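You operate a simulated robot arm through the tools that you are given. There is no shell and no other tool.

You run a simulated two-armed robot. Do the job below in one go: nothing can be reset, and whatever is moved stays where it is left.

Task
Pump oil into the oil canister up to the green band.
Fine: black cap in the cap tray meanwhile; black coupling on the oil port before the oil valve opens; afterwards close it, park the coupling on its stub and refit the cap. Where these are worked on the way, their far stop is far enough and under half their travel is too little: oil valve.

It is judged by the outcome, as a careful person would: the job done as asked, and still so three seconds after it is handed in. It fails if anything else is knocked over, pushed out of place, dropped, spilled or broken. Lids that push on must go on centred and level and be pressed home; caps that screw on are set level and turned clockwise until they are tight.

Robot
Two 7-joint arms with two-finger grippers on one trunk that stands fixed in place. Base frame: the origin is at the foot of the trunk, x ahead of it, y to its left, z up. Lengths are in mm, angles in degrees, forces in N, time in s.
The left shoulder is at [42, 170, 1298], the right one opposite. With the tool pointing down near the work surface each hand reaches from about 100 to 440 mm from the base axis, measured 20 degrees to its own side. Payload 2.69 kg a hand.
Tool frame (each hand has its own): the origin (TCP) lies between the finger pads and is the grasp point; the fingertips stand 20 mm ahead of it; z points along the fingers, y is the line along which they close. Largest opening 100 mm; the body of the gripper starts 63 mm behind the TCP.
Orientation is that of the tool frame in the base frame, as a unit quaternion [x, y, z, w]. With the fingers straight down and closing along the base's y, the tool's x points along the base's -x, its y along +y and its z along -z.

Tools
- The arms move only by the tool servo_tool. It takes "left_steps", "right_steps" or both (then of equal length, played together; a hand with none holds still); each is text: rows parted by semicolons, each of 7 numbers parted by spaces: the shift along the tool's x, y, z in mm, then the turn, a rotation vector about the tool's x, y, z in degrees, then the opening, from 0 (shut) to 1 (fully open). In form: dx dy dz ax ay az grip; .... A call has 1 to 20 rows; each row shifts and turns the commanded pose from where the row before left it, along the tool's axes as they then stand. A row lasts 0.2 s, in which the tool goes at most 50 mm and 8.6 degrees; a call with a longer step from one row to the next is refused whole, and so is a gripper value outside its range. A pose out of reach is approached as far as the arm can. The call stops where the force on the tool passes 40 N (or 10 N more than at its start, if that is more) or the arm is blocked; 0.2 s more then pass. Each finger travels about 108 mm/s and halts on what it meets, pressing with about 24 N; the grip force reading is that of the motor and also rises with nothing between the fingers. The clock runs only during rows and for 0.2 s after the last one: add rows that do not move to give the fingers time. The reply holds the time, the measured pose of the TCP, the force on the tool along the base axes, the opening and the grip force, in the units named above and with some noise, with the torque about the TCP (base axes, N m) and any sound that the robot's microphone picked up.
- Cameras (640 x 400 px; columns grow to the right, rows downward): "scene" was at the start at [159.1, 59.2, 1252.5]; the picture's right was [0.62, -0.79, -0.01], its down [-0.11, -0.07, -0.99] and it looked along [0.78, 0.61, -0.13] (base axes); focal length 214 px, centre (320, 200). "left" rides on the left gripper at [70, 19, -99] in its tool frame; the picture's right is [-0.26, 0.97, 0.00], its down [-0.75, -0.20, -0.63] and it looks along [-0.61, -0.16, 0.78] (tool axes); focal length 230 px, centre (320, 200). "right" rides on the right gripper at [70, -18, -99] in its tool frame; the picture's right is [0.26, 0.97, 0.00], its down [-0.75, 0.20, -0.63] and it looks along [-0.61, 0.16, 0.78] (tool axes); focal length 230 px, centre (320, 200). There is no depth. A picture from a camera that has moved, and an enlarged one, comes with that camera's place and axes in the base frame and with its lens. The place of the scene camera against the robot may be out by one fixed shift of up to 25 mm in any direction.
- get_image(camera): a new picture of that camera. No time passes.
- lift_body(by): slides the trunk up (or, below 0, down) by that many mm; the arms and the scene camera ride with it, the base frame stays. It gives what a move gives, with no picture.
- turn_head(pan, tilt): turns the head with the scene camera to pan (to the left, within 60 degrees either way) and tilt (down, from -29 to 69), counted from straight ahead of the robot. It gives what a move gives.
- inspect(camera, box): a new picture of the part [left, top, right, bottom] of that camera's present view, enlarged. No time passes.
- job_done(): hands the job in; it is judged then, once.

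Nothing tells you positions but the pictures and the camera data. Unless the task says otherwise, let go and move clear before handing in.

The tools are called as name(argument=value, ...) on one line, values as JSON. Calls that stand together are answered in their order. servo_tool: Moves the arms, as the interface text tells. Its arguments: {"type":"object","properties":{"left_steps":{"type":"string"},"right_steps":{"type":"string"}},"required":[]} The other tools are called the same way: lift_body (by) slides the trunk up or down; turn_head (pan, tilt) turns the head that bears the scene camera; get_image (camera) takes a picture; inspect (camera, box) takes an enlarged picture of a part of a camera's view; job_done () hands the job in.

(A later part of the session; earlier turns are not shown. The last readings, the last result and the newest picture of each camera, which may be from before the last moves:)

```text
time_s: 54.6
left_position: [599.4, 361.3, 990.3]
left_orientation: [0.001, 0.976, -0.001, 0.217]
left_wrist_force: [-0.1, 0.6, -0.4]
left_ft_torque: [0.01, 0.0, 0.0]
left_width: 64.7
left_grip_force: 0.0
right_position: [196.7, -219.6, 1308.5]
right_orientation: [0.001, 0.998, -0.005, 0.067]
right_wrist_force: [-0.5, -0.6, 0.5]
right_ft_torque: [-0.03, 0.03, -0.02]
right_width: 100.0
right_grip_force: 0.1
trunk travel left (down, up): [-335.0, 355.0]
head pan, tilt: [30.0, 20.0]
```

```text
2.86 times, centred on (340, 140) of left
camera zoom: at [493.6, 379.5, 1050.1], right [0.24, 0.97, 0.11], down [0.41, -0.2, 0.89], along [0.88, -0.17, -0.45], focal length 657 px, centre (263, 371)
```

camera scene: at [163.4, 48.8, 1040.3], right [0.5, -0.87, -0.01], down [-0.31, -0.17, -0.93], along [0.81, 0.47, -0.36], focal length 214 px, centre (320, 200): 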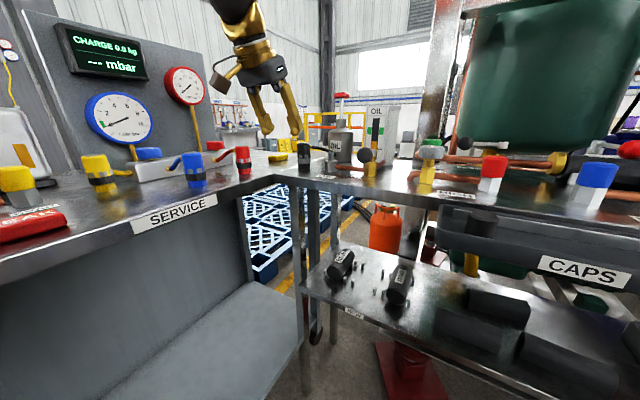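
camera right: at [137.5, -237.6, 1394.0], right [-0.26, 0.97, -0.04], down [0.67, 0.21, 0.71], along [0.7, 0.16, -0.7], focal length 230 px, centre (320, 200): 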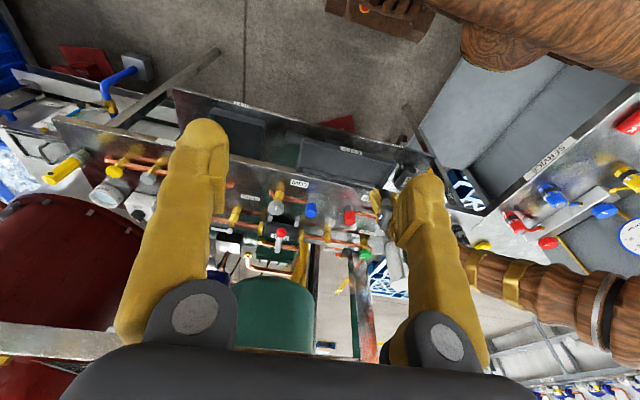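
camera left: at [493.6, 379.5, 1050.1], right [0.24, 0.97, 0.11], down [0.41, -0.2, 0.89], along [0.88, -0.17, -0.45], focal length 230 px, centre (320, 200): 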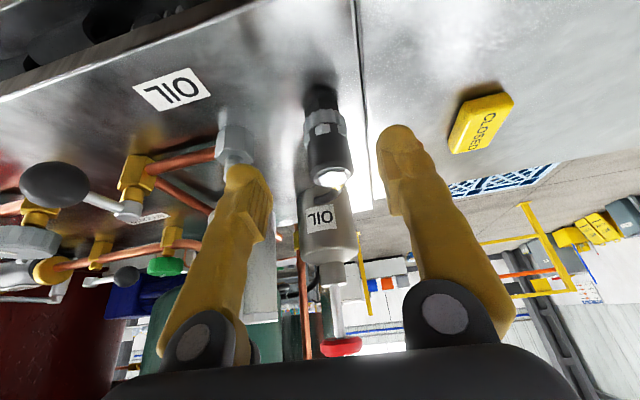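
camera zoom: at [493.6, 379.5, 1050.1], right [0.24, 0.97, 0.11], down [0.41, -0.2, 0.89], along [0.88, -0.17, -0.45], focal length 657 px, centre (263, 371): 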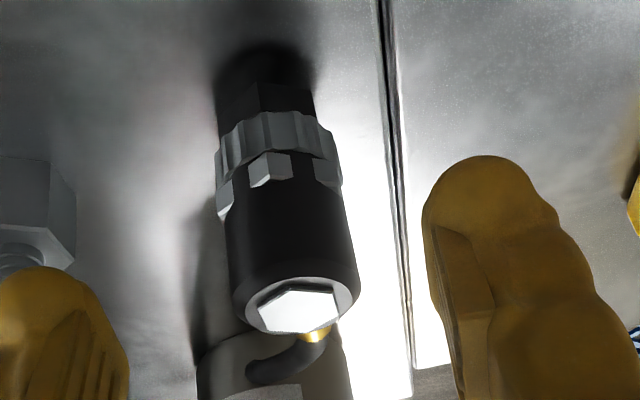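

Coupling axis at about [636, 364.5]. I'll go over it and lower so the fingertips stay just above its lugs.

servo_tool(left_steps="-16.6 1.6 7.7 0 0 0 0.65;-16.6 1.6 7.7 0 0 0 0.65;6.3 0 13.6 0 0 0 0.65;4.2 0 9.1 0 0 0 0.65;0 0 0 0 0 0 0.65;0 0 0 0 0 0 0.65")

get_image(camera="left")

inspect(camera="scene", box=[240, 80, 360, 190])

```text
time_s: 56.0
left_position: [635.1, 364.9, 966.0]
left_orientation: [0.002, 0.976, -0.001, 0.216]
left_wrist_force: [-0.6, -0.3, 0.2]
left_ft_torque: [-0.02, -0.01, -0.01]
left_width: 64.9
left_grip_force: 0.1
right_position: [198.1, -219.5, 1307.5]
right_orientation: [0.0, 0.998, -0.004, 0.067]
right_wrist_force: [1.0, -0.1, -0.9]
right_ft_torque: [0.03, 0.02, 0.01]
right_width: 100.1
right_grip_force: 0.0
trunk travel left (down, up): [-335.0, 355.0]
head pan, tilt: [30.0, 20.0]
```

```text
taken
camera left: at [529.6, 382.7, 1025.6], right [0.24, 0.97, 0.11], down [0.41, -0.2, 0.89], along [0.88, -0.17, -0.45], focal length 230 px, centre (320, 200)
```

left: 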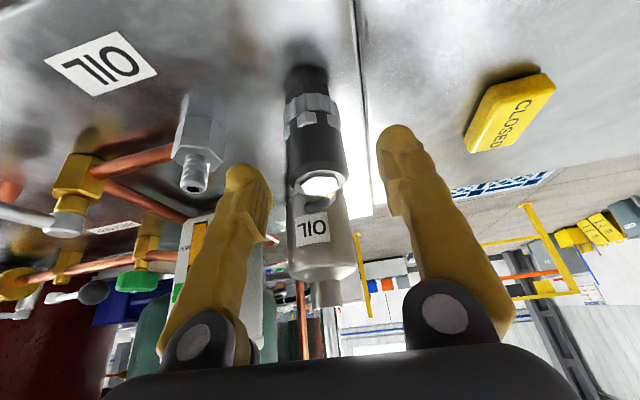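

```text
3.64 times, centred on (300, 135) of scene
camera zoom: at [163.4, 48.9, 1040.3], right [0.5, -0.87, -0.01], down [-0.31, -0.17, -0.93], along [0.81, 0.47, -0.36], focal length 780 px, centre (393, 436)
```

zoom: 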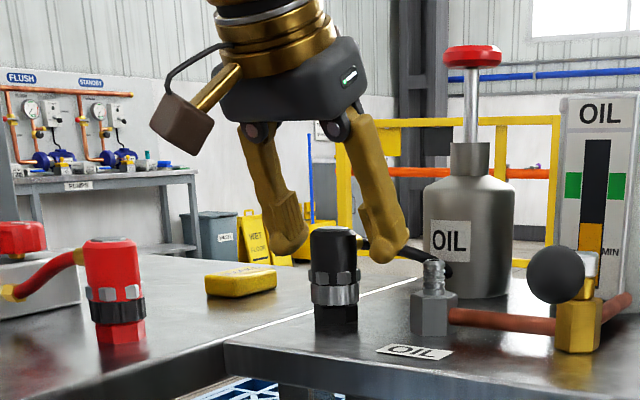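

The top face is centred within ~2 mm. I'll lower 10 mm more and close on the coupling's upper body.

servo_tool(left_steps="2.1 -1.5 4.5 0 0 0 0.65;2.1 0 4.5 0 0 0 0.55;0 0 0 0 0 0 0;0 0 0 0 0 0 0;0 0 0 0 0 0 0")

inspect(camera="left", box=[200, 60, 440, 260])

```text
time_s: 57.2
left_position: [634.0, 364.3, 956.5]
left_orientation: [0.002, 0.976, -0.001, 0.216]
left_wrist_force: [0.3, 1.2, 1.5]
left_ft_torque: [0.0, -0.03, 0.01]
left_width: 31.7
left_grip_force: 24.2
right_position: [199.1, -219.0, 1307.7]
right_orientation: [0.0, 0.998, -0.005, 0.067]
right_wrist_force: [-0.4, -0.6, 0.2]
right_ft_torque: [-0.01, -0.02, 0.0]
right_width: 100.2
right_grip_force: 0.0
trunk travel left (down, up): [-335.0, 355.0]
head pan, tilt: [30.0, 20.0]
```

```text
2.00 times, centred on (320, 160) of left
camera zoom: at [529.5, 381.3, 1016.1], right [0.24, 0.97, 0.11], down [0.41, -0.2, 0.89], along [0.88, -0.17, -0.45], focal length 460 px, centre (320, 280)
```

zoom: 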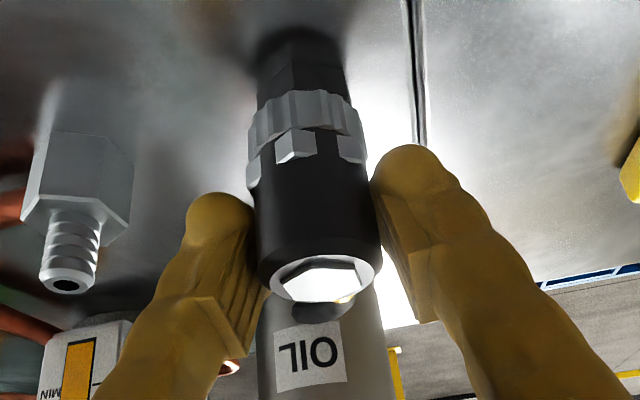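

Gripped the coupling (31.7 mm). Testing with a gentle upward pull.

servo_tool(left_steps="-0.85 0 -1.8 0 0 0 0;-0.85 0 -1.8 0 0 0 0;0 0 0 0 0 0 0")

```text
time_s: 58.0
left_position: [635.4, 364.0, 958.2]
left_orientation: [0.001, 0.977, -0.001, 0.215]
left_wrist_force: [-0.1, -0.7, -7.2]
left_ft_torque: [0.02, 0.02, 0.0]
left_width: 31.6
left_grip_force: 23.7
right_position: [198.2, -219.4, 1309.3]
right_orientation: [0.001, 0.998, -0.005, 0.066]
right_wrist_force: [0.3, -0.2, 0.0]
right_ft_torque: [0.01, 0.0, 0.02]
right_width: 99.8
right_grip_force: 0.0
trunk travel left (down, up): [-335.0, 355.0]
head pan, tilt: [30.0, 20.0]
```

It resists lightly. I'll increase the pull a little to see if it is a pull-off coupling.

servo_tool(left_steps="-0.85 0 -1.8 0 0 0 0;-0.85 0 -1.8 0 0 0 0;0 0 0 0 0 0 0;0 0 0 0 0 0 0")

inspect(camera="left", box=[200, 60, 440, 260])

```text
time_s: 59.0
left_position: [635.8, 363.2, 964.9]
left_orientation: [0.002, 0.976, -0.001, 0.217]
left_wrist_force: [0.7, -0.4, 2.7]
left_ft_torque: [0.02, -0.01, 0.02]
left_width: 31.7
left_grip_force: 24.4
right_position: [196.2, -220.7, 1308.3]
right_orientation: [0.0, 0.998, -0.003, 0.067]
right_wrist_force: [0.3, 0.1, -1.1]
right_ft_torque: [0.0, 0.0, 0.03]
right_width: 100.2
right_grip_force: 0.1
trunk travel left (down, up): [-335.0, 355.0]
head pan, tilt: [30.0, 20.0]
```

```text
2.00 times, centred on (320, 160) of left
camera zoom: at [529.5, 381.4, 1024.3], right [0.24, 0.97, 0.11], down [0.41, -0.2, 0.89], along [0.88, -0.17, -0.45], focal length 460 px, centre (320, 280)
```

zoom: 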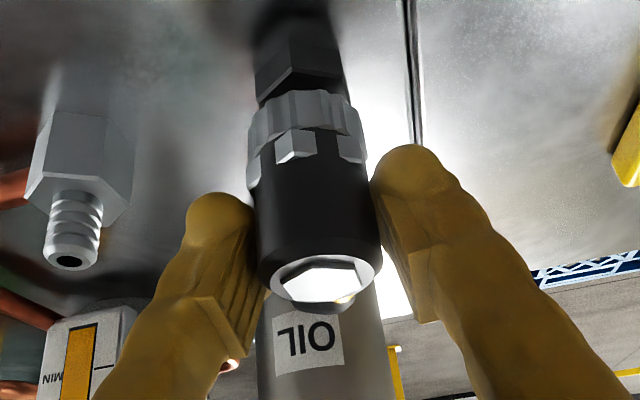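

It snapped off its stub and moves with the hand. I'll lift it straight up clear of the stub.

servo_tool(left_steps="-3.8 0 -8.16 0 0 0 0;-3.8 0 -8.16 0 0 0 0;-3.8 0 -8.16 0 0 0 0;-3.8 0 -8.16 0 0 0 0;0 0 0 0 0 0 0;0 0 0 0 0 0 0")

get_image(camera="left")

inspect(camera="scene", box=[240, 60, 400, 190])

```text
time_s: 60.4
left_position: [633.6, 363.8, 1000.1]
left_orientation: [0.002, 0.976, -0.002, 0.216]
left_wrist_force: [0.0, 0.7, -0.6]
left_ft_torque: [-0.01, 0.03, 0.0]
left_width: 31.5
left_grip_force: 24.4
right_position: [197.1, -220.8, 1307.7]
right_orientation: [0.001, 0.998, -0.006, 0.067]
right_wrist_force: [-0.2, -0.5, -0.7]
right_ft_torque: [-0.01, -0.02, -0.03]
right_width: 99.8
right_grip_force: 0.0
trunk travel left (down, up): [-335.0, 355.0]
head pan, tilt: [30.0, 20.0]
```

```text
taken
camera left: at [528.7, 381.7, 1060.2], right [0.24, 0.97, 0.11], down [0.41, -0.2, 0.89], along [0.88, -0.17, -0.45], focal length 230 px, centre (320, 200)
```

left: 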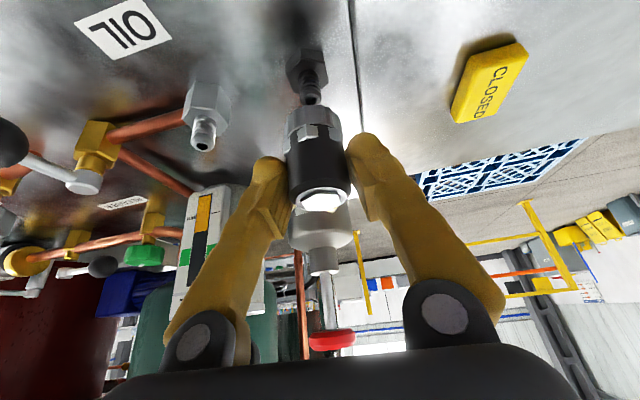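

```text
3.08 times, centred on (320, 125) of scene
camera zoom: at [163.4, 48.9, 1040.3], right [0.5, -0.87, -0.01], down [-0.31, -0.17, -0.93], along [0.81, 0.47, -0.36], focal length 660 px, centre (320, 431)
```

zoom: 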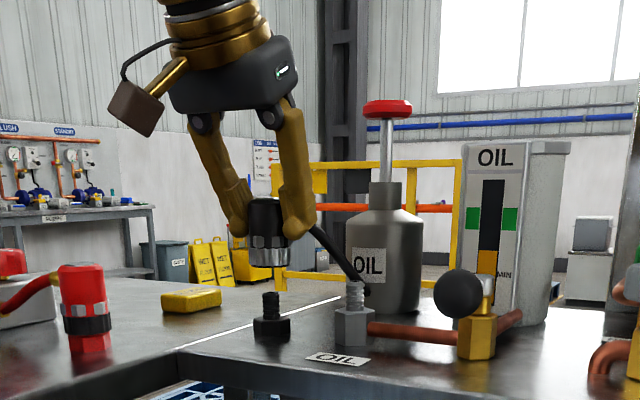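

The coupling is free; the stub and the port nipple are both visible. I'll raise it a bit more and shift it about −79 mm in y to stand over the port.

servo_tool(left_steps="-6.3 0 -13.6 0 0 0 0;0 -20 0 0 0 0 0;0 -20 0 0 0 0 0;0 -20 0 0 0 0 0;0 -19.4 0 0 0 0 0;0 0 0 0 0 0 0;0 0 0 0 0 0 0")

get_image(camera="left")

inspect(camera="scene", box=[270, 90, 350, 180])

```text
time_s: 62.0
left_position: [633.5, 285.3, 1016.0]
left_orientation: [0.002, 0.976, -0.002, 0.217]
left_wrist_force: [-0.6, -0.4, -1.3]
left_ft_torque: [0.02, -0.02, 0.02]
left_width: 31.7
left_grip_force: 23.7
right_position: [198.6, -219.3, 1307.1]
right_orientation: [0.001, 0.998, -0.004, 0.067]
right_wrist_force: [0.5, 0.4, -0.1]
right_ft_torque: [0.01, -0.01, -0.03]
right_width: 100.3
right_grip_force: 0.1
trunk travel left (down, up): [-335.0, 355.0]
head pan, tilt: [30.0, 20.0]
```

```text
taken
camera left: at [528.5, 302.1, 1075.4], right [0.24, 0.97, 0.11], down [0.41, -0.2, 0.89], along [0.88, -0.17, -0.45], focal length 230 px, centre (320, 200)
```

left: 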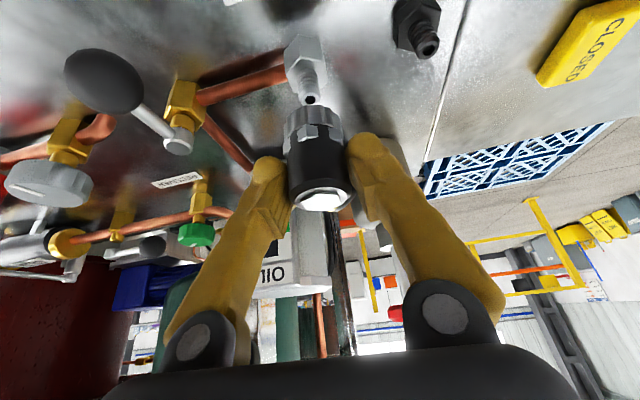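

```text
4.44 times, centred on (310, 135) of scene
camera zoom: at [163.4, 48.8, 1040.3], right [0.5, -0.87, -0.01], down [-0.31, -0.17, -0.93], along [0.81, 0.47, -0.36], focal length 953 px, centre (364, 489)
```

zoom: 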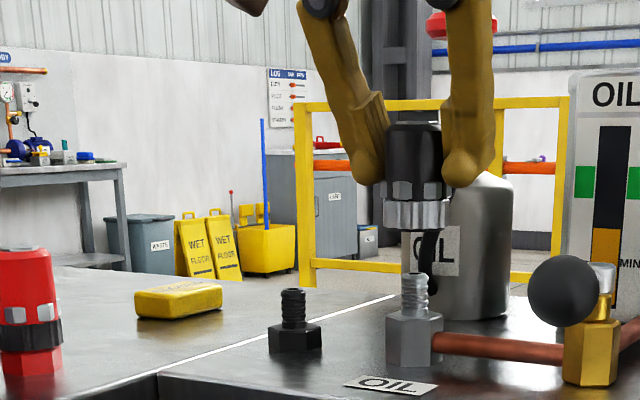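

Nearly aligned. I'll zoom in to measure the residual offset between the coupling and the nipple.

inspect(camera="left", box=[260, 30, 380, 220])

inspect(camera="scene", box=[290, 110, 340, 175])

```text
2.11 times, centred on (320, 125) of left
camera zoom: at [528.5, 302.1, 1075.4], right [0.24, 0.97, 0.11], down [0.41, -0.2, 0.89], along [0.88, -0.17, -0.45], focal length 484 px, centre (320, 358)
```

zoom: 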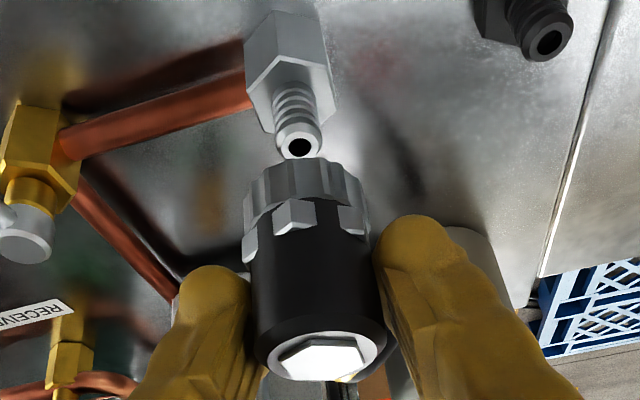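

```text
6.15 times, centred on (315, 142) of scene
camera zoom: at [163.4, 48.8, 1040.3], right [0.5, -0.87, -0.01], down [-0.31, -0.17, -0.93], along [0.81, 0.47, -0.36], focal length 1320 px, centre (351, 554)
```

zoom: 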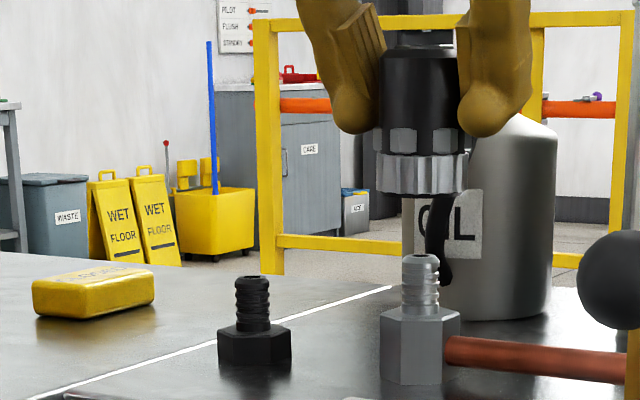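

Residual is under 1 mm in y. I'll correct it and descend onto the nipple slowly, watching the force.

servo_tool(left_steps="4.2 -0.6 9.06 0 0 0 0;4.2 0 9.06 0 0 0 0;2.1 0 4.53 0 0 0 0;0 0 0 0 0 0 0;0 0 0 0 0 0 0")

inspect(camera="left", box=[260, 30, 380, 220])

inspect(camera="scene", box=[290, 110, 340, 175])

```text
time_s: 63.2
left_position: [633.8, 283.8, 989.0]
left_orientation: [0.002, 0.976, 0.0, 0.217]
left_wrist_force: [0.0, -0.4, -0.6]
left_ft_torque: [-0.01, -0.01, 0.02]
left_width: 31.5
left_grip_force: 23.6
right_position: [197.9, -219.3, 1307.7]
right_orientation: [0.0, 0.998, -0.004, 0.067]
right_wrist_force: [-0.9, 0.2, 0.3]
right_ft_torque: [-0.01, -0.04, -0.02]
right_width: 100.0
right_grip_force: 0.1
trunk travel left (down, up): [-335.0, 355.0]
head pan, tilt: [30.0, 20.0]
```

```text
2.11 times, centred on (320, 125) of left
camera zoom: at [528.7, 301.8, 1050.4], right [0.24, 0.97, 0.11], down [0.41, -0.2, 0.89], along [0.88, -0.17, -0.45], focal length 484 px, centre (320, 358)
```

zoom: 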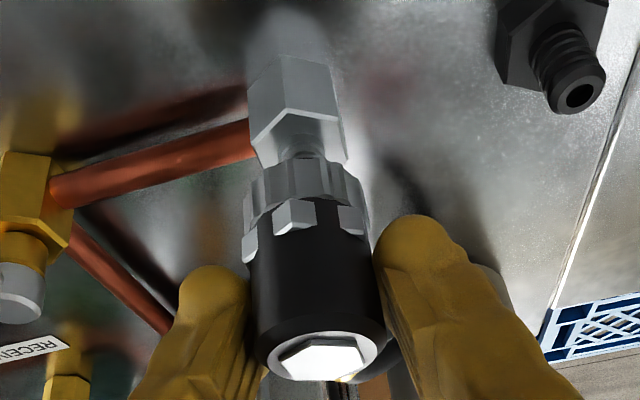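

```text
6.15 times, centred on (315, 142) of scene
camera zoom: at [163.5, 48.9, 1040.3], right [0.5, -0.87, -0.01], down [-0.31, -0.17, -0.93], along [0.81, 0.47, -0.36], focal length 1320 px, centre (351, 554)
```

zoom: 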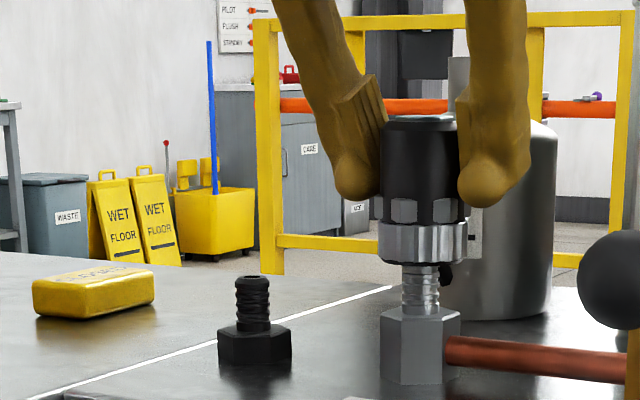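

The nipple tip is entering the coupling with no force. Continuing down gently.

servo_tool(left_steps="2.1 0 4.53 0 0 0 0;2.1 0 4.53 0 0 0 0;0 0 0 0 0 0 0;0 0 0 0 0 0 0")

servo_tool(left_steps="1.7 0 3.6 0 0 0 0;0.85 0 1.8 0 0 0 0;0 0 0 0 0 0 0")

inspect(camera="scene", box=[290, 110, 340, 175])

inspect(camera="left", box=[260, 30, 380, 220])

```text
time_s: 64.2
left_position: [635.6, 284.5, 981.4]
left_orientation: [0.002, 0.976, 0.0, 0.216]
left_wrist_force: [-0.2, 0.3, 0.7]
left_ft_torque: [0.02, 0.0, 0.0]
left_width: 31.7
left_grip_force: 24.0
right_position: [197.7, -219.7, 1307.7]
right_orientation: [0.001, 0.998, -0.004, 0.067]
right_wrist_force: [-0.2, -0.4, -0.7]
right_ft_torque: [0.01, 0.01, 0.01]
right_width: 100.2
right_grip_force: 0.1
trunk travel left (down, up): [-335.0, 355.0]
head pan, tilt: [30.0, 20.0]
```

```text
time_s: 65.0
left_position: [633.7, 283.5, 973.7]
left_orientation: [0.002, 0.977, 0.0, 0.214]
left_wrist_force: [0.8, 0.0, -8.2]
left_ft_torque: [0.01, -0.01, -0.01]
left_width: 31.5
left_grip_force: 23.7
right_position: [197.8, -220.4, 1306.5]
right_orientation: [0.0, 0.998, -0.004, 0.067]
right_wrist_force: [-0.4, 0.7, 0.1]
right_ft_torque: [-0.03, -0.03, -0.01]
right_width: 99.8
right_grip_force: 0.1
trunk travel left (down, up): [-335.0, 355.0]
head pan, tilt: [30.0, 20.0]
```

```text
6.15 times, centred on (315, 142) of scene
camera zoom: at [163.7, 49.0, 1040.2], right [0.5, -0.87, -0.01], down [-0.31, -0.17, -0.93], along [0.81, 0.47, -0.36], focal length 1320 px, centre (351, 554)
```

zoom: 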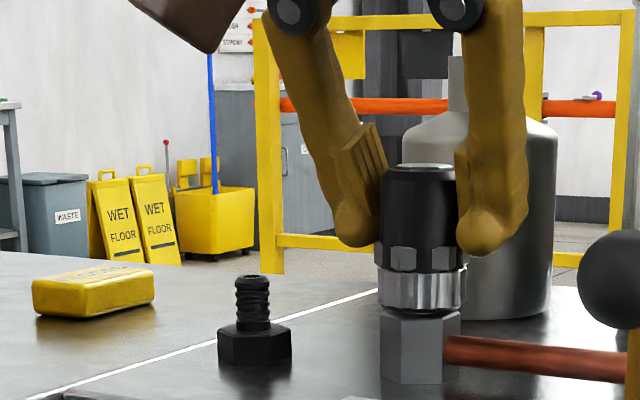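

```text
2.11 times, centred on (320, 125) of left
camera zoom: at [529.1, 302.1, 1032.8], right [0.24, 0.97, 0.11], down [0.42, -0.2, 0.89], along [0.88, -0.17, -0.45], focal length 484 px, centre (320, 358)
```

zoom: 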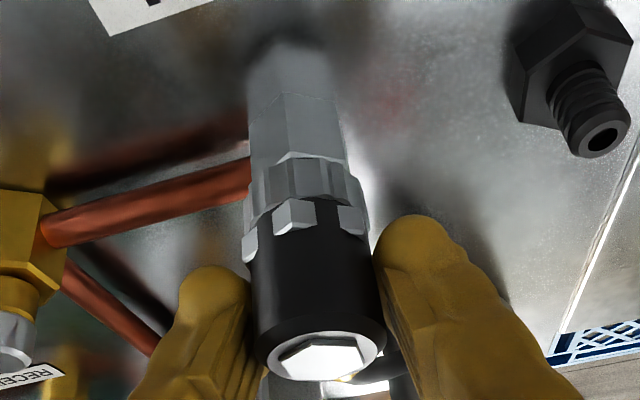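

The coupling seems to have snapped onto the port. I'll press down lightly to be sure it's fully home.

servo_tool(left_steps="1.7 0 3.6 0 0 0 0;1.7 0 3.6 0 0 0 0;0 0 0 0 0 0 0")

servo_tool(left_steps="1.7 0 3.6 0 0 0 0;0 0 0 0 0 0 0")

inspect(camera="scene", box=[290, 110, 340, 175])

```text
time_s: 65.8
left_position: [634.1, 284.6, 969.7]
left_orientation: [0.002, 0.975, 0.0, 0.22]
left_wrist_force: [-0.1, 2.5, 17.7]
left_ft_torque: [0.05, 0.23, -0.03]
left_width: 31.7
left_grip_force: 24.0
right_position: [196.3, -220.4, 1308.0]
right_orientation: [0.0, 0.998, -0.004, 0.067]
right_wrist_force: [-0.2, 0.7, 0.4]
right_ft_torque: [-0.02, 0.01, 0.0]
right_width: 100.1
right_grip_force: 0.0
trunk travel left (down, up): [-335.0, 355.0]
head pan, tilt: [30.0, 20.0]
```

```text
time_s: 66.4
left_position: [634.8, 284.3, 962.4]
left_orientation: [0.001, 0.977, 0.001, 0.215]
left_wrist_force: [0.1, 3.1, 15.3]
left_ft_torque: [0.1, -0.13, -0.01]
left_width: 32.1
left_grip_force: 24.2
right_position: [197.1, -219.2, 1306.6]
right_orientation: [0.001, 0.998, -0.004, 0.066]
right_wrist_force: [0.4, 0.2, 0.3]
right_ft_torque: [0.03, 0.01, -0.02]
right_width: 100.0
right_grip_force: 0.1
trunk travel left (down, up): [-335.0, 355.0]
head pan, tilt: [30.0, 20.0]
```

```text
6.15 times, centred on (315, 142) of scene
camera zoom: at [162.5, 48.8, 1040.4], right [0.5, -0.87, -0.01], down [-0.31, -0.17, -0.93], along [0.81, 0.47, -0.36], focal length 1320 px, centre (351, 554)
```

zoom: 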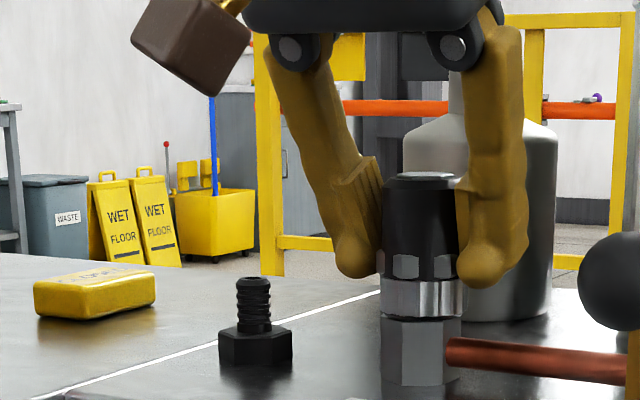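

The coupling now sits flush on the port's hex. Releasing it and lifting the hand clear.

servo_tool(left_steps="0 0 0 0 0 0 0.4;0 0 0 0 0 0 0.6;0 0 0 0 0 0 0.6;-8.4 0 -18.1 0 0 0 0.6;-8.4 0 -18.1 0 0 0 0.6;-4.2 0 -9 0 0 0 0.6;0 0 0 0 0 0 0.6")

get_image(camera="left")

inspect(camera="scene", box=[260, 90, 420, 190])

```text
time_s: 68.0
left_position: [635.0, 284.9, 1011.9]
left_orientation: [0.002, 0.976, 0.0, 0.217]
left_wrist_force: [-0.1, -0.3, -0.1]
left_ft_torque: [-0.01, -0.01, 0.0]
left_width: 60.1
left_grip_force: 0.1
right_position: [197.2, -220.2, 1308.0]
right_orientation: [0.0, 0.998, -0.003, 0.067]
right_wrist_force: [0.8, 0.0, 0.2]
right_ft_torque: [-0.02, -0.01, 0.02]
right_width: 99.8
right_grip_force: 0.0
trunk travel left (down, up): [-335.0, 355.0]
head pan, tilt: [30.0, 20.0]
```

```text
taken
camera left: at [529.9, 302.9, 1072.2], right [0.24, 0.97, 0.11], down [0.41, -0.2, 0.89], along [0.88, -0.17, -0.45], focal length 230 px, centre (320, 200)
```

left: 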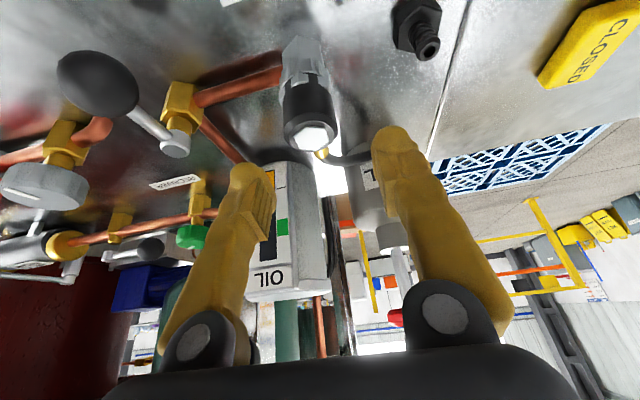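

```text
4.00 times, centred on (340, 140) of scene
camera zoom: at [163.4, 48.9, 1040.3], right [0.5, -0.87, -0.01], down [-0.31, -0.17, -0.93], along [0.81, 0.47, -0.36], focal length 858 px, centre (240, 440)
```

zoom: 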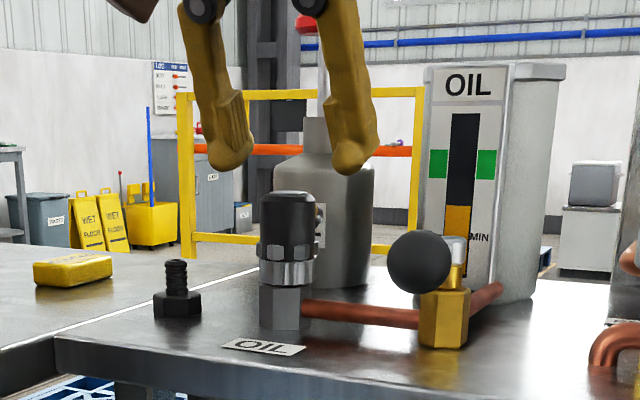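

The coupling is upright on the port. Now the valve lever: I'll look closely to decide which way it turns.

inspect(camera="left", box=[40, 40, 220, 180])

inspect(camera="scene", box=[340, 130, 400, 190])

inspect(camera="right", box=[280, 130, 440, 290])

```text
2.86 times, centred on (130, 110) of left
camera zoom: at [529.9, 302.9, 1072.2], right [0.24, 0.97, 0.11], down [0.41, -0.2, 0.89], along [0.88, -0.17, -0.45], focal length 657 px, centre (863, 457)
```

zoom: 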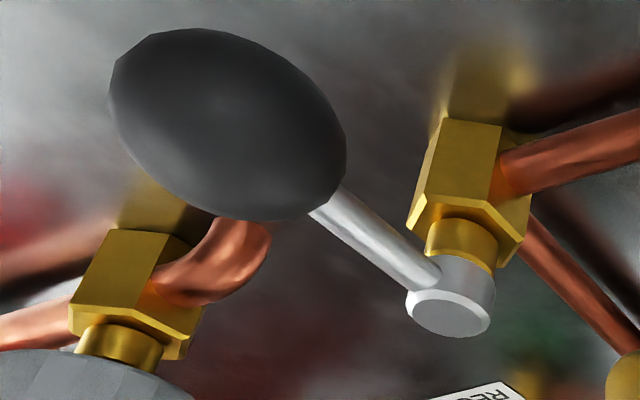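

```text
6.67 times, centred on (370, 160) of scene
camera zoom: at [163.4, 48.9, 1040.3], right [0.5, -0.87, -0.01], down [-0.31, -0.17, -0.93], along [0.81, 0.47, -0.36], focal length 1430 px, centre (-13, 467)
```

zoom: 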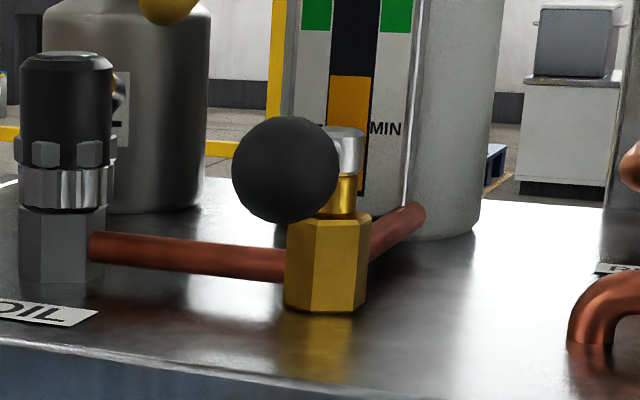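

```text
2.50 times, centred on (360, 210) of right
camera zoom: at [115.5, -237.7, 1395.7], right [-0.26, 0.97, -0.04], down [0.66, 0.21, 0.72], along [0.71, 0.16, -0.69], focal length 575 px, centre (220, 175)
```

zoom: 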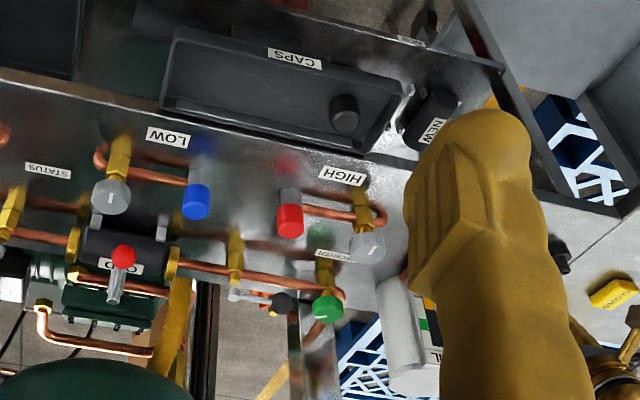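

Lever points at me (−x), perpendicular to the inlet pipe, so it looks closed; it swings horizontally. I'll place closed fingers on the ball's +y side and try a small push toward −y.

servo_tool(left_steps="22.7 0 -10.6 0 0 0 0.6;22.7 0 -10.6 0 0 0 0.3;0 -36 0 0 0 0 0;0 -35 0 0 0 0 0;7.7 0 16.6 0 0 0 0;7.7 0 16.6 0 0 0 0;7.7 0 16.6 0 0 0 0;0 0 0 0 0 0 0;0 0 0 0 0 0 0")

get_image(camera="left")

inspect(camera="scene", box=[300, 90, 420, 190])

```text
time_s: 70.0
left_position: [585.1, 217.2, 959.7]
left_orientation: [0.0, 0.976, 0.0, 0.218]
left_wrist_force: [-1.0, 22.2, 16.9]
left_ft_torque: [-0.24, 0.02, -0.08]
left_width: 0.0
left_grip_force: 23.8
right_position: [196.4, -218.2, 1308.3]
right_orientation: [0.0, 0.998, -0.005, 0.068]
right_wrist_force: [-0.1, -0.1, 0.2]
right_ft_torque: [0.0, -0.02, 0.01]
right_width: 100.1
right_grip_force: 0.1
trunk travel left (down, up): [-335.0, 355.0]
head pan, tilt: [30.0, 20.0]
```

```text
taken
camera left: at [479.2, 234.9, 1018.6], right [0.23, 0.97, 0.11], down [0.41, -0.2, 0.89], along [0.88, -0.16, -0.44], focal length 230 px, centre (320, 200)
```

left: 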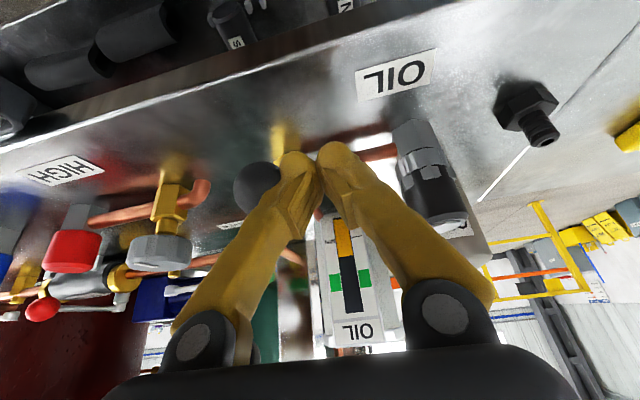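

```text
4.00 times, centred on (360, 140) of scene
camera zoom: at [162.0, 50.6, 1040.6], right [0.5, -0.87, -0.01], down [-0.31, -0.17, -0.93], along [0.81, 0.47, -0.36], focal length 858 px, centre (160, 440)
```

zoom: 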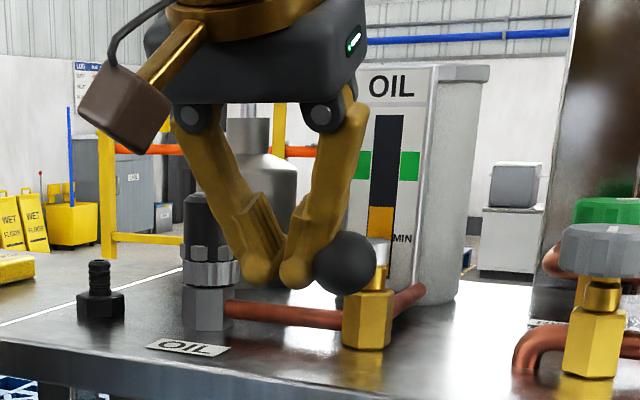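

The fingers touched the ball while descending. I'll back off, then come down a bit farther away and push properly.

servo_tool(left_steps="0 12 0 0 0 0 0;0 0 0 0 0 0 0")

servo_tool(left_steps="1.3 0 2.7 0 0 0 0;0 -5 0 0 0 0 0;0 -4 0 0 0 0 0;0 0 0 0 0 0 0")

get_image(camera="left")

```text
time_s: 70.6
left_position: [585.1, 225.9, 957.1]
left_orientation: [0.002, 0.976, 0.0, 0.216]
left_wrist_force: [-0.2, 0.3, 0.7]
left_ft_torque: [0.01, -0.01, 0.03]
left_width: 0.0
left_grip_force: 23.4
right_position: [197.6, -220.9, 1307.5]
right_orientation: [-0.001, 0.998, -0.003, 0.067]
right_wrist_force: [0.6, 0.1, 0.0]
right_ft_torque: [0.03, 0.0, 0.0]
right_width: 100.1
right_grip_force: 0.0
trunk travel left (down, up): [-335.0, 355.0]
head pan, tilt: [30.0, 20.0]
```

```text
time_s: 71.6
left_position: [584.8, 219.6, 955.3]
left_orientation: [0.001, 0.976, -0.001, 0.216]
left_wrist_force: [0.2, 12.6, 2.1]
left_ft_torque: [-0.06, 0.03, -0.02]
left_width: 0.0
left_grip_force: 23.5
right_position: [196.2, -218.3, 1307.6]
right_orientation: [-0.001, 0.998, -0.004, 0.068]
right_wrist_force: [0.4, 0.0, -1.0]
right_ft_torque: [0.01, 0.0, 0.0]
right_width: 100.0
right_grip_force: 0.0
trunk travel left (down, up): [-335.0, 355.0]
head pan, tilt: [30.0, 20.0]
```

```text
taken
camera left: at [478.6, 236.5, 1014.2], right [0.24, 0.97, 0.11], down [0.41, -0.2, 0.89], along [0.88, -0.16, -0.45], focal length 230 px, centre (320, 200)
```

left: 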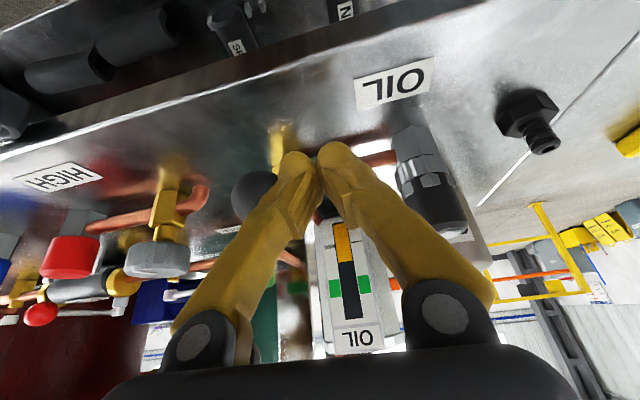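

It resists toward −y (12–22 N without moving), so the stop is probably on that side. I'll go over to the −y side and push toward +y.

servo_tool(left_steps="0 4 0 0 0 0 0;-8.5 0 -18.1 0 0 0 0;-8.5 0 -18.1 0 0 0 0;0 -40 0 0 0 0 0;0 -42 0 0 0 0 0;8.5 0 18.1 0 0 0 0;8.5 0 18.1 0 0 0 0;0 0 0 0 0 0 0")

get_image(camera="left")

```text
time_s: 73.4
left_position: [583.8, 139.0, 953.2]
left_orientation: [0.001, 0.976, 0.0, 0.216]
left_wrist_force: [0.5, -0.4, -0.6]
left_ft_torque: [0.01, 0.01, 0.01]
left_width: 0.0
left_grip_force: 23.9
right_position: [197.4, -219.8, 1307.9]
right_orientation: [0.0, 0.998, -0.004, 0.067]
right_wrist_force: [-0.1, -0.6, 0.1]
right_ft_torque: [-0.02, 0.03, 0.02]
right_width: 99.9
right_grip_force: 0.0
trunk travel left (down, up): [-335.0, 355.0]
head pan, tilt: [30.0, 20.0]
```

```text
taken
camera left: at [478.6, 156.2, 1012.9], right [0.24, 0.97, 0.11], down [0.41, -0.2, 0.89], along [0.88, -0.16, -0.45], focal length 230 px, centre (320, 200)
```

left: 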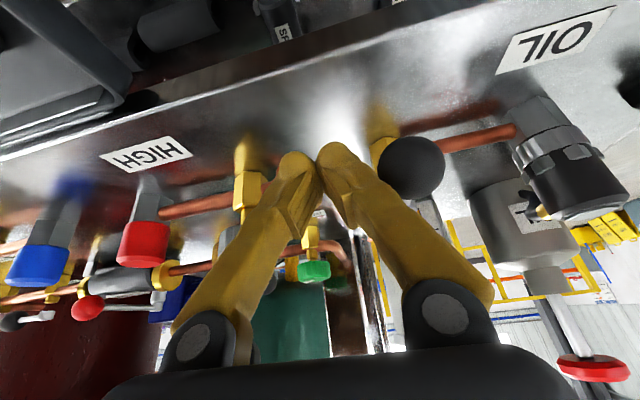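

Positioned on the ball's −y side. Pushing toward +y in small steps.

servo_tool(left_steps="0 8 0 0 0 0 0;0 6 0 0 0 0 0;0 6 0 0 0 0 0;0 0 0 0 0 0 0")

get_image(camera="left")

```text
time_s: 74.4
left_position: [584.9, 157.9, 954.3]
left_orientation: [0.002, 0.976, 0.0, 0.216]
left_wrist_force: [0.4, -0.9, -0.4]
left_ft_torque: [0.01, -0.01, 0.02]
left_width: 0.0
left_grip_force: 24.4
right_position: [197.1, -219.0, 1306.3]
right_orientation: [0.0, 0.998, -0.003, 0.067]
right_wrist_force: [-0.4, 0.6, 0.2]
right_ft_torque: [0.01, 0.01, 0.01]
right_width: 100.1
right_grip_force: 0.1
trunk travel left (down, up): [-335.0, 355.0]
head pan, tilt: [30.0, 20.0]
```

```text
taken
camera left: at [478.5, 175.8, 1014.3], right [0.24, 0.97, 0.11], down [0.41, -0.2, 0.89], along [0.88, -0.16, -0.45], focal length 230 px, centre (320, 200)
```

left: 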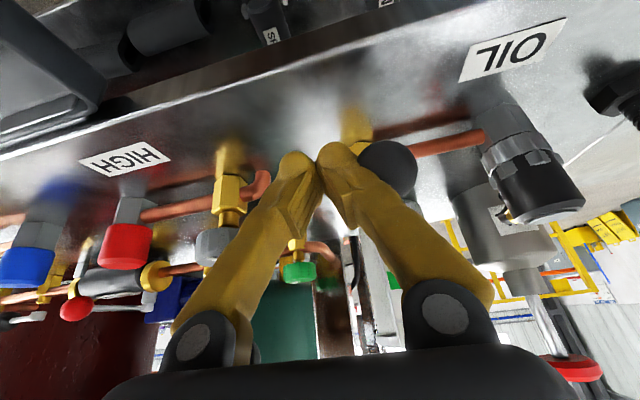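

Nearly touching now. Continuing the push.

servo_tool(left_steps="0 6 0 0 0 0 0;0 6 0 0 0 0 0;0 6 0 0 0 0 0;0 0 0 0 0 0 0")

get_image(camera="left")

inspect(camera="scene", box=[300, 90, 420, 190])

```text
time_s: 75.4
left_position: [584.7, 176.4, 953.6]
left_orientation: [0.002, 0.976, 0.0, 0.217]
left_wrist_force: [0.2, -0.2, 0.5]
left_ft_torque: [0.0, 0.02, 0.0]
left_width: 0.1
left_grip_force: 24.1
right_position: [197.8, -220.7, 1306.7]
right_orientation: [0.0, 0.998, -0.004, 0.067]
right_wrist_force: [0.3, 0.0, 0.5]
right_ft_torque: [0.01, 0.02, 0.02]
right_width: 100.0
right_grip_force: 0.1
trunk travel left (down, up): [-335.0, 355.0]
head pan, tilt: [30.0, 20.0]
```

```text
taken
camera left: at [478.7, 193.6, 1013.8], right [0.24, 0.97, 0.11], down [0.41, -0.2, 0.89], along [0.88, -0.16, -0.45], focal length 230 px, centre (320, 200)
```

left: 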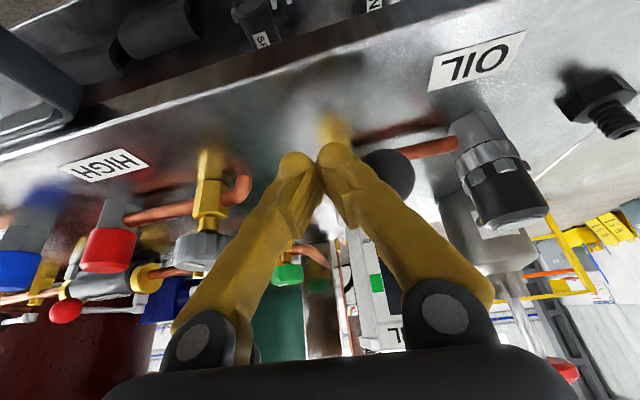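

```text
4.00 times, centred on (360, 140) of scene
camera zoom: at [163.3, 48.8, 1040.3], right [0.5, -0.87, -0.01], down [-0.31, -0.17, -0.93], along [0.81, 0.47, -0.36], focal length 858 px, centre (160, 440)
```

zoom: 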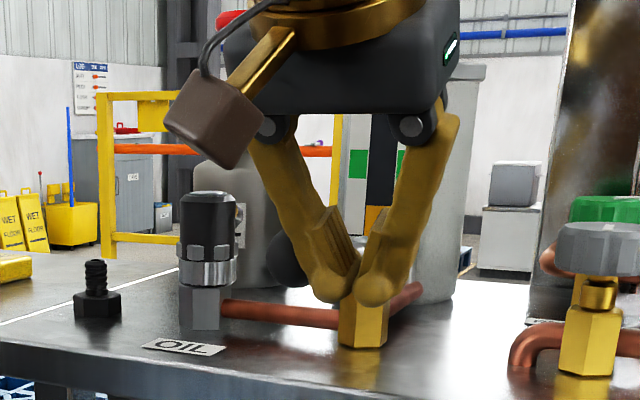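

The lever moves freely toward +y, with the ball ahead of the fingers. Following its arc to the far stop.

servo_tool(left_steps="1.8 14 -0.85 0 0 0 0;1.8 14 -0.85 0 0 0 0;-5.4 12 2.5 0 0 0 0;-7.25 8 3.4 0 0 0 0;-7.25 3 3.4 0 0 0 0;0 0 0 0 0 0 0")

get_image(camera="left")

inspect(camera="scene", box=[300, 90, 420, 190])

```text
time_s: 76.8
left_position: [601.9, 227.1, 953.3]
left_orientation: [0.001, 0.977, 0.0, 0.215]
left_wrist_force: [-4.4, 0.1, -1.9]
left_ft_torque: [0.03, 0.05, 0.02]
left_width: 0.1
left_grip_force: 24.3
right_position: [196.7, -219.7, 1308.4]
right_orientation: [0.0, 0.998, -0.005, 0.067]
right_wrist_force: [-0.4, -0.9, -0.8]
right_ft_torque: [-0.03, -0.02, -0.02]
right_width: 100.0
right_grip_force: 0.1
trunk travel left (down, up): [-335.0, 355.0]
head pan, tilt: [30.0, 20.0]
```

```text
taken
camera left: at [495.6, 244.8, 1014.4], right [0.24, 0.97, 0.11], down [0.42, -0.2, 0.89], along [0.88, -0.16, -0.45], focal length 230 px, centre (320, 200)
```

left: 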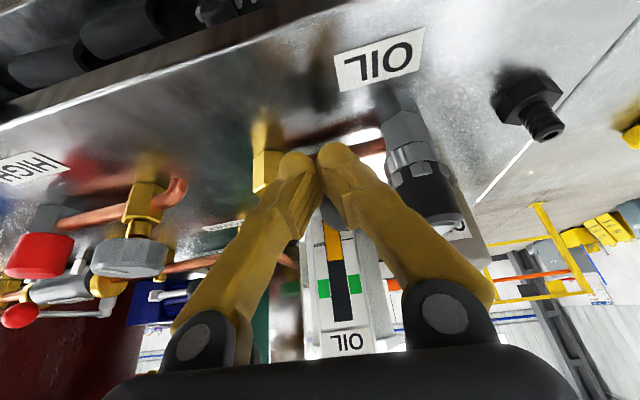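

```text
4.00 times, centred on (360, 140) of scene
camera zoom: at [163.1, 48.9, 1040.4], right [0.5, -0.87, -0.01], down [-0.31, -0.17, -0.93], along [0.81, 0.47, -0.36], focal length 858 px, centre (160, 440)
```

zoom: 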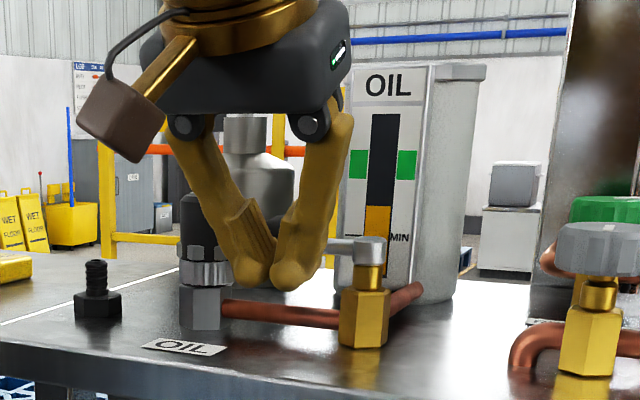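

The lever is nearly parallel to the inlet pipe. Pushing gently a little more to confirm the far stop.

servo_tool(left_steps="-5.4 1 2.5 0 0 0 0;0 0 0 0 0 0 0")

inspect(camera="scene", box=[300, 90, 420, 190])

```text
time_s: 77.4
left_position: [603.2, 226.9, 953.8]
left_orientation: [0.002, 0.977, -0.001, 0.213]
left_wrist_force: [-30.2, -4.5, -1.7]
left_ft_torque: [-0.21, 0.13, 0.13]
left_width: 0.0
left_grip_force: 23.9
right_position: [194.8, -220.0, 1307.3]
right_orientation: [0.0, 0.998, -0.004, 0.069]
right_wrist_force: [0.5, -0.2, -0.2]
right_ft_torque: [-0.02, 0.0, -0.01]
right_width: 100.2
right_grip_force: 0.1
trunk travel left (down, up): [-335.0, 355.0]
head pan, tilt: [30.0, 20.0]
```

```text
4.00 times, centred on (360, 140) of scene
camera zoom: at [160.0, 48.6, 1040.8], right [0.5, -0.87, -0.01], down [-0.31, -0.17, -0.94], along [0.81, 0.47, -0.35], focal length 858 px, centre (160, 440)
```

zoom: 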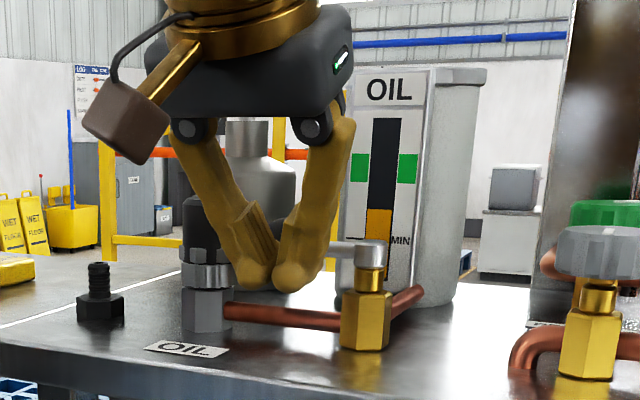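

The valve is open at its far stop. I'll back off, raise, lift the trunk 45 mm, and tilt the hand forward for reaching the pump knob near [784, 330, 1080].

servo_tool(left_steps="9 0 -4.2 0 0 0 0;9 0 -4.2 0 0 0 0;-8.5 0 -18.1 0 0 0 0;-8.5 0 -18.1 0 0 0 0;-8.5 0 -18.1 0 0 0 0;-8.5 0 -18.1 0 0 0 0.4;0 0 0 0 0 0 0.7;0 0 0 0 0 0 0.7")

lift_body(by=45)

inspect(camera="scene", box=[270, 90, 430, 210])

get_image(camera="left")

```text
time_s: 79.2
left_position: [588.7, 227.6, 1033.7]
left_orientation: [0.002, 0.976, -0.001, 0.216]
left_wrist_force: [-0.1, -0.2, -0.7]
left_ft_torque: [0.0, -0.02, -0.01]
left_width: 70.2
left_grip_force: 0.1
right_position: [196.8, -220.6, 1308.2]
right_orientation: [0.001, 0.998, -0.004, 0.068]
right_wrist_force: [-0.8, -0.5, -0.4]
right_ft_torque: [0.0, 0.01, 0.0]
right_width: 99.9
right_grip_force: 0.1
trunk travel left (down, up): [-335.0, 355.0]
head pan, tilt: [30.0, 20.0]
```

```text
time_s: 80.1
left_position: [588.6, 227.5, 1080.7]
left_orientation: [0.002, 0.976, 0.0, 0.216]
left_wrist_force: [-0.6, 0.5, 0.2]
left_ft_torque: [0.0, -0.02, -0.02]
left_width: 69.7
left_grip_force: 0.0
right_position: [195.6, -220.3, 1352.1]
right_orientation: [0.0, 0.998, -0.004, 0.067]
right_wrist_force: [-0.7, -0.8, 0.7]
right_ft_torque: [0.02, -0.01, 0.0]
right_width: 99.7
right_grip_force: 0.1
trunk travel left (down, up): [-380.0, 310.0]
head pan, tilt: [30.0, 20.0]
```

```text
3.33 times, centred on (350, 150) of scene
camera zoom: at [164.2, 48.8, 1085.3], right [0.5, -0.87, -0.01], down [-0.31, -0.17, -0.93], along [0.81, 0.47, -0.36], focal length 715 px, centre (220, 367)
```

zoom: 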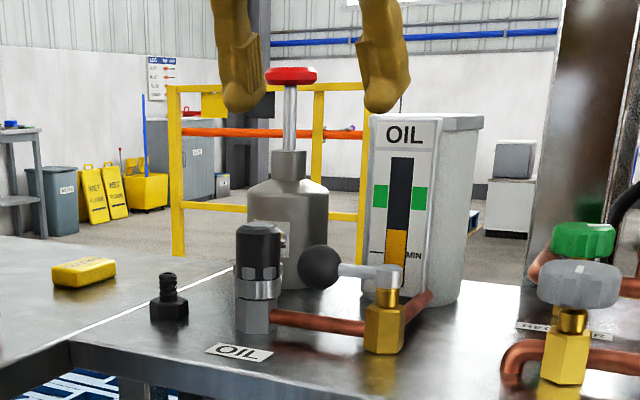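

```text
taken
camera left: at [482.6, 245.3, 1138.3], right [0.24, 0.97, 0.11], down [0.41, -0.2, 0.89], along [0.88, -0.17, -0.45], focal length 230 px, centre (320, 200)
```

left: 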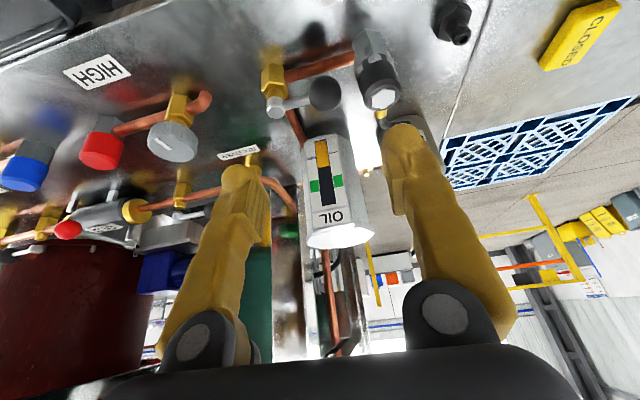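

The gauge shows the level near MIN and the lever is open. Now I'll tilt the hand to 60° forward, yaw it 12° toward the pump, and move in front of the knob.

servo_tool(left_steps="0 0 0 0 -7 0 0.7;0 0 0 0 -7 0 0.7;0 0 0 0 -7 0 0.7;0 0 0 0 -7 0 0.7;0 0 0 0 -7 0 0.7;0 0 0 -5.2 0 -3 0.7;0 0 0 -5.2 0 -3 0.7;0 0 0 0 0 0 0.7")

get_image(camera="left")

```text
time_s: 81.9
left_position: [586.8, 227.7, 1078.4]
left_orientation: [-0.09, 0.861, 0.052, 0.497]
left_wrist_force: [-0.1, 0.8, -0.9]
left_ft_torque: [0.03, 0.04, 0.01]
left_width: 70.0
left_grip_force: 0.0
right_position: [197.0, -219.5, 1351.9]
right_orientation: [0.001, 0.998, -0.004, 0.067]
right_wrist_force: [-0.2, 0.6, -0.4]
right_ft_torque: [0.03, 0.0, 0.0]
right_width: 100.0
right_grip_force: 0.0
trunk travel left (down, up): [-380.0, 310.0]
head pan, tilt: [30.0, 20.0]
```

```text
taken
camera left: at [465.4, 219.6, 1066.5], right [-0.07, 0.97, 0.22], down [-0.13, -0.23, 0.96], along [0.99, 0.04, 0.14], focal length 230 px, centre (320, 200)
```

left: 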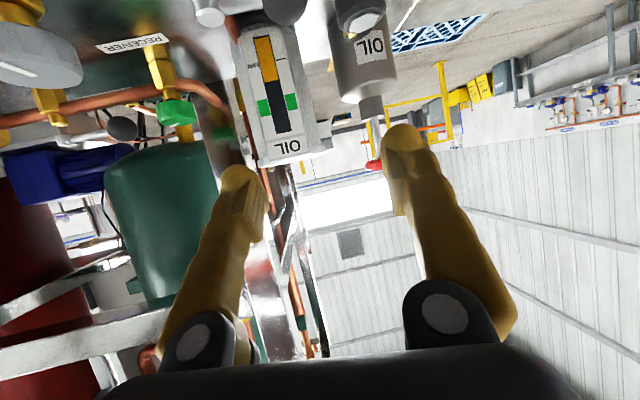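

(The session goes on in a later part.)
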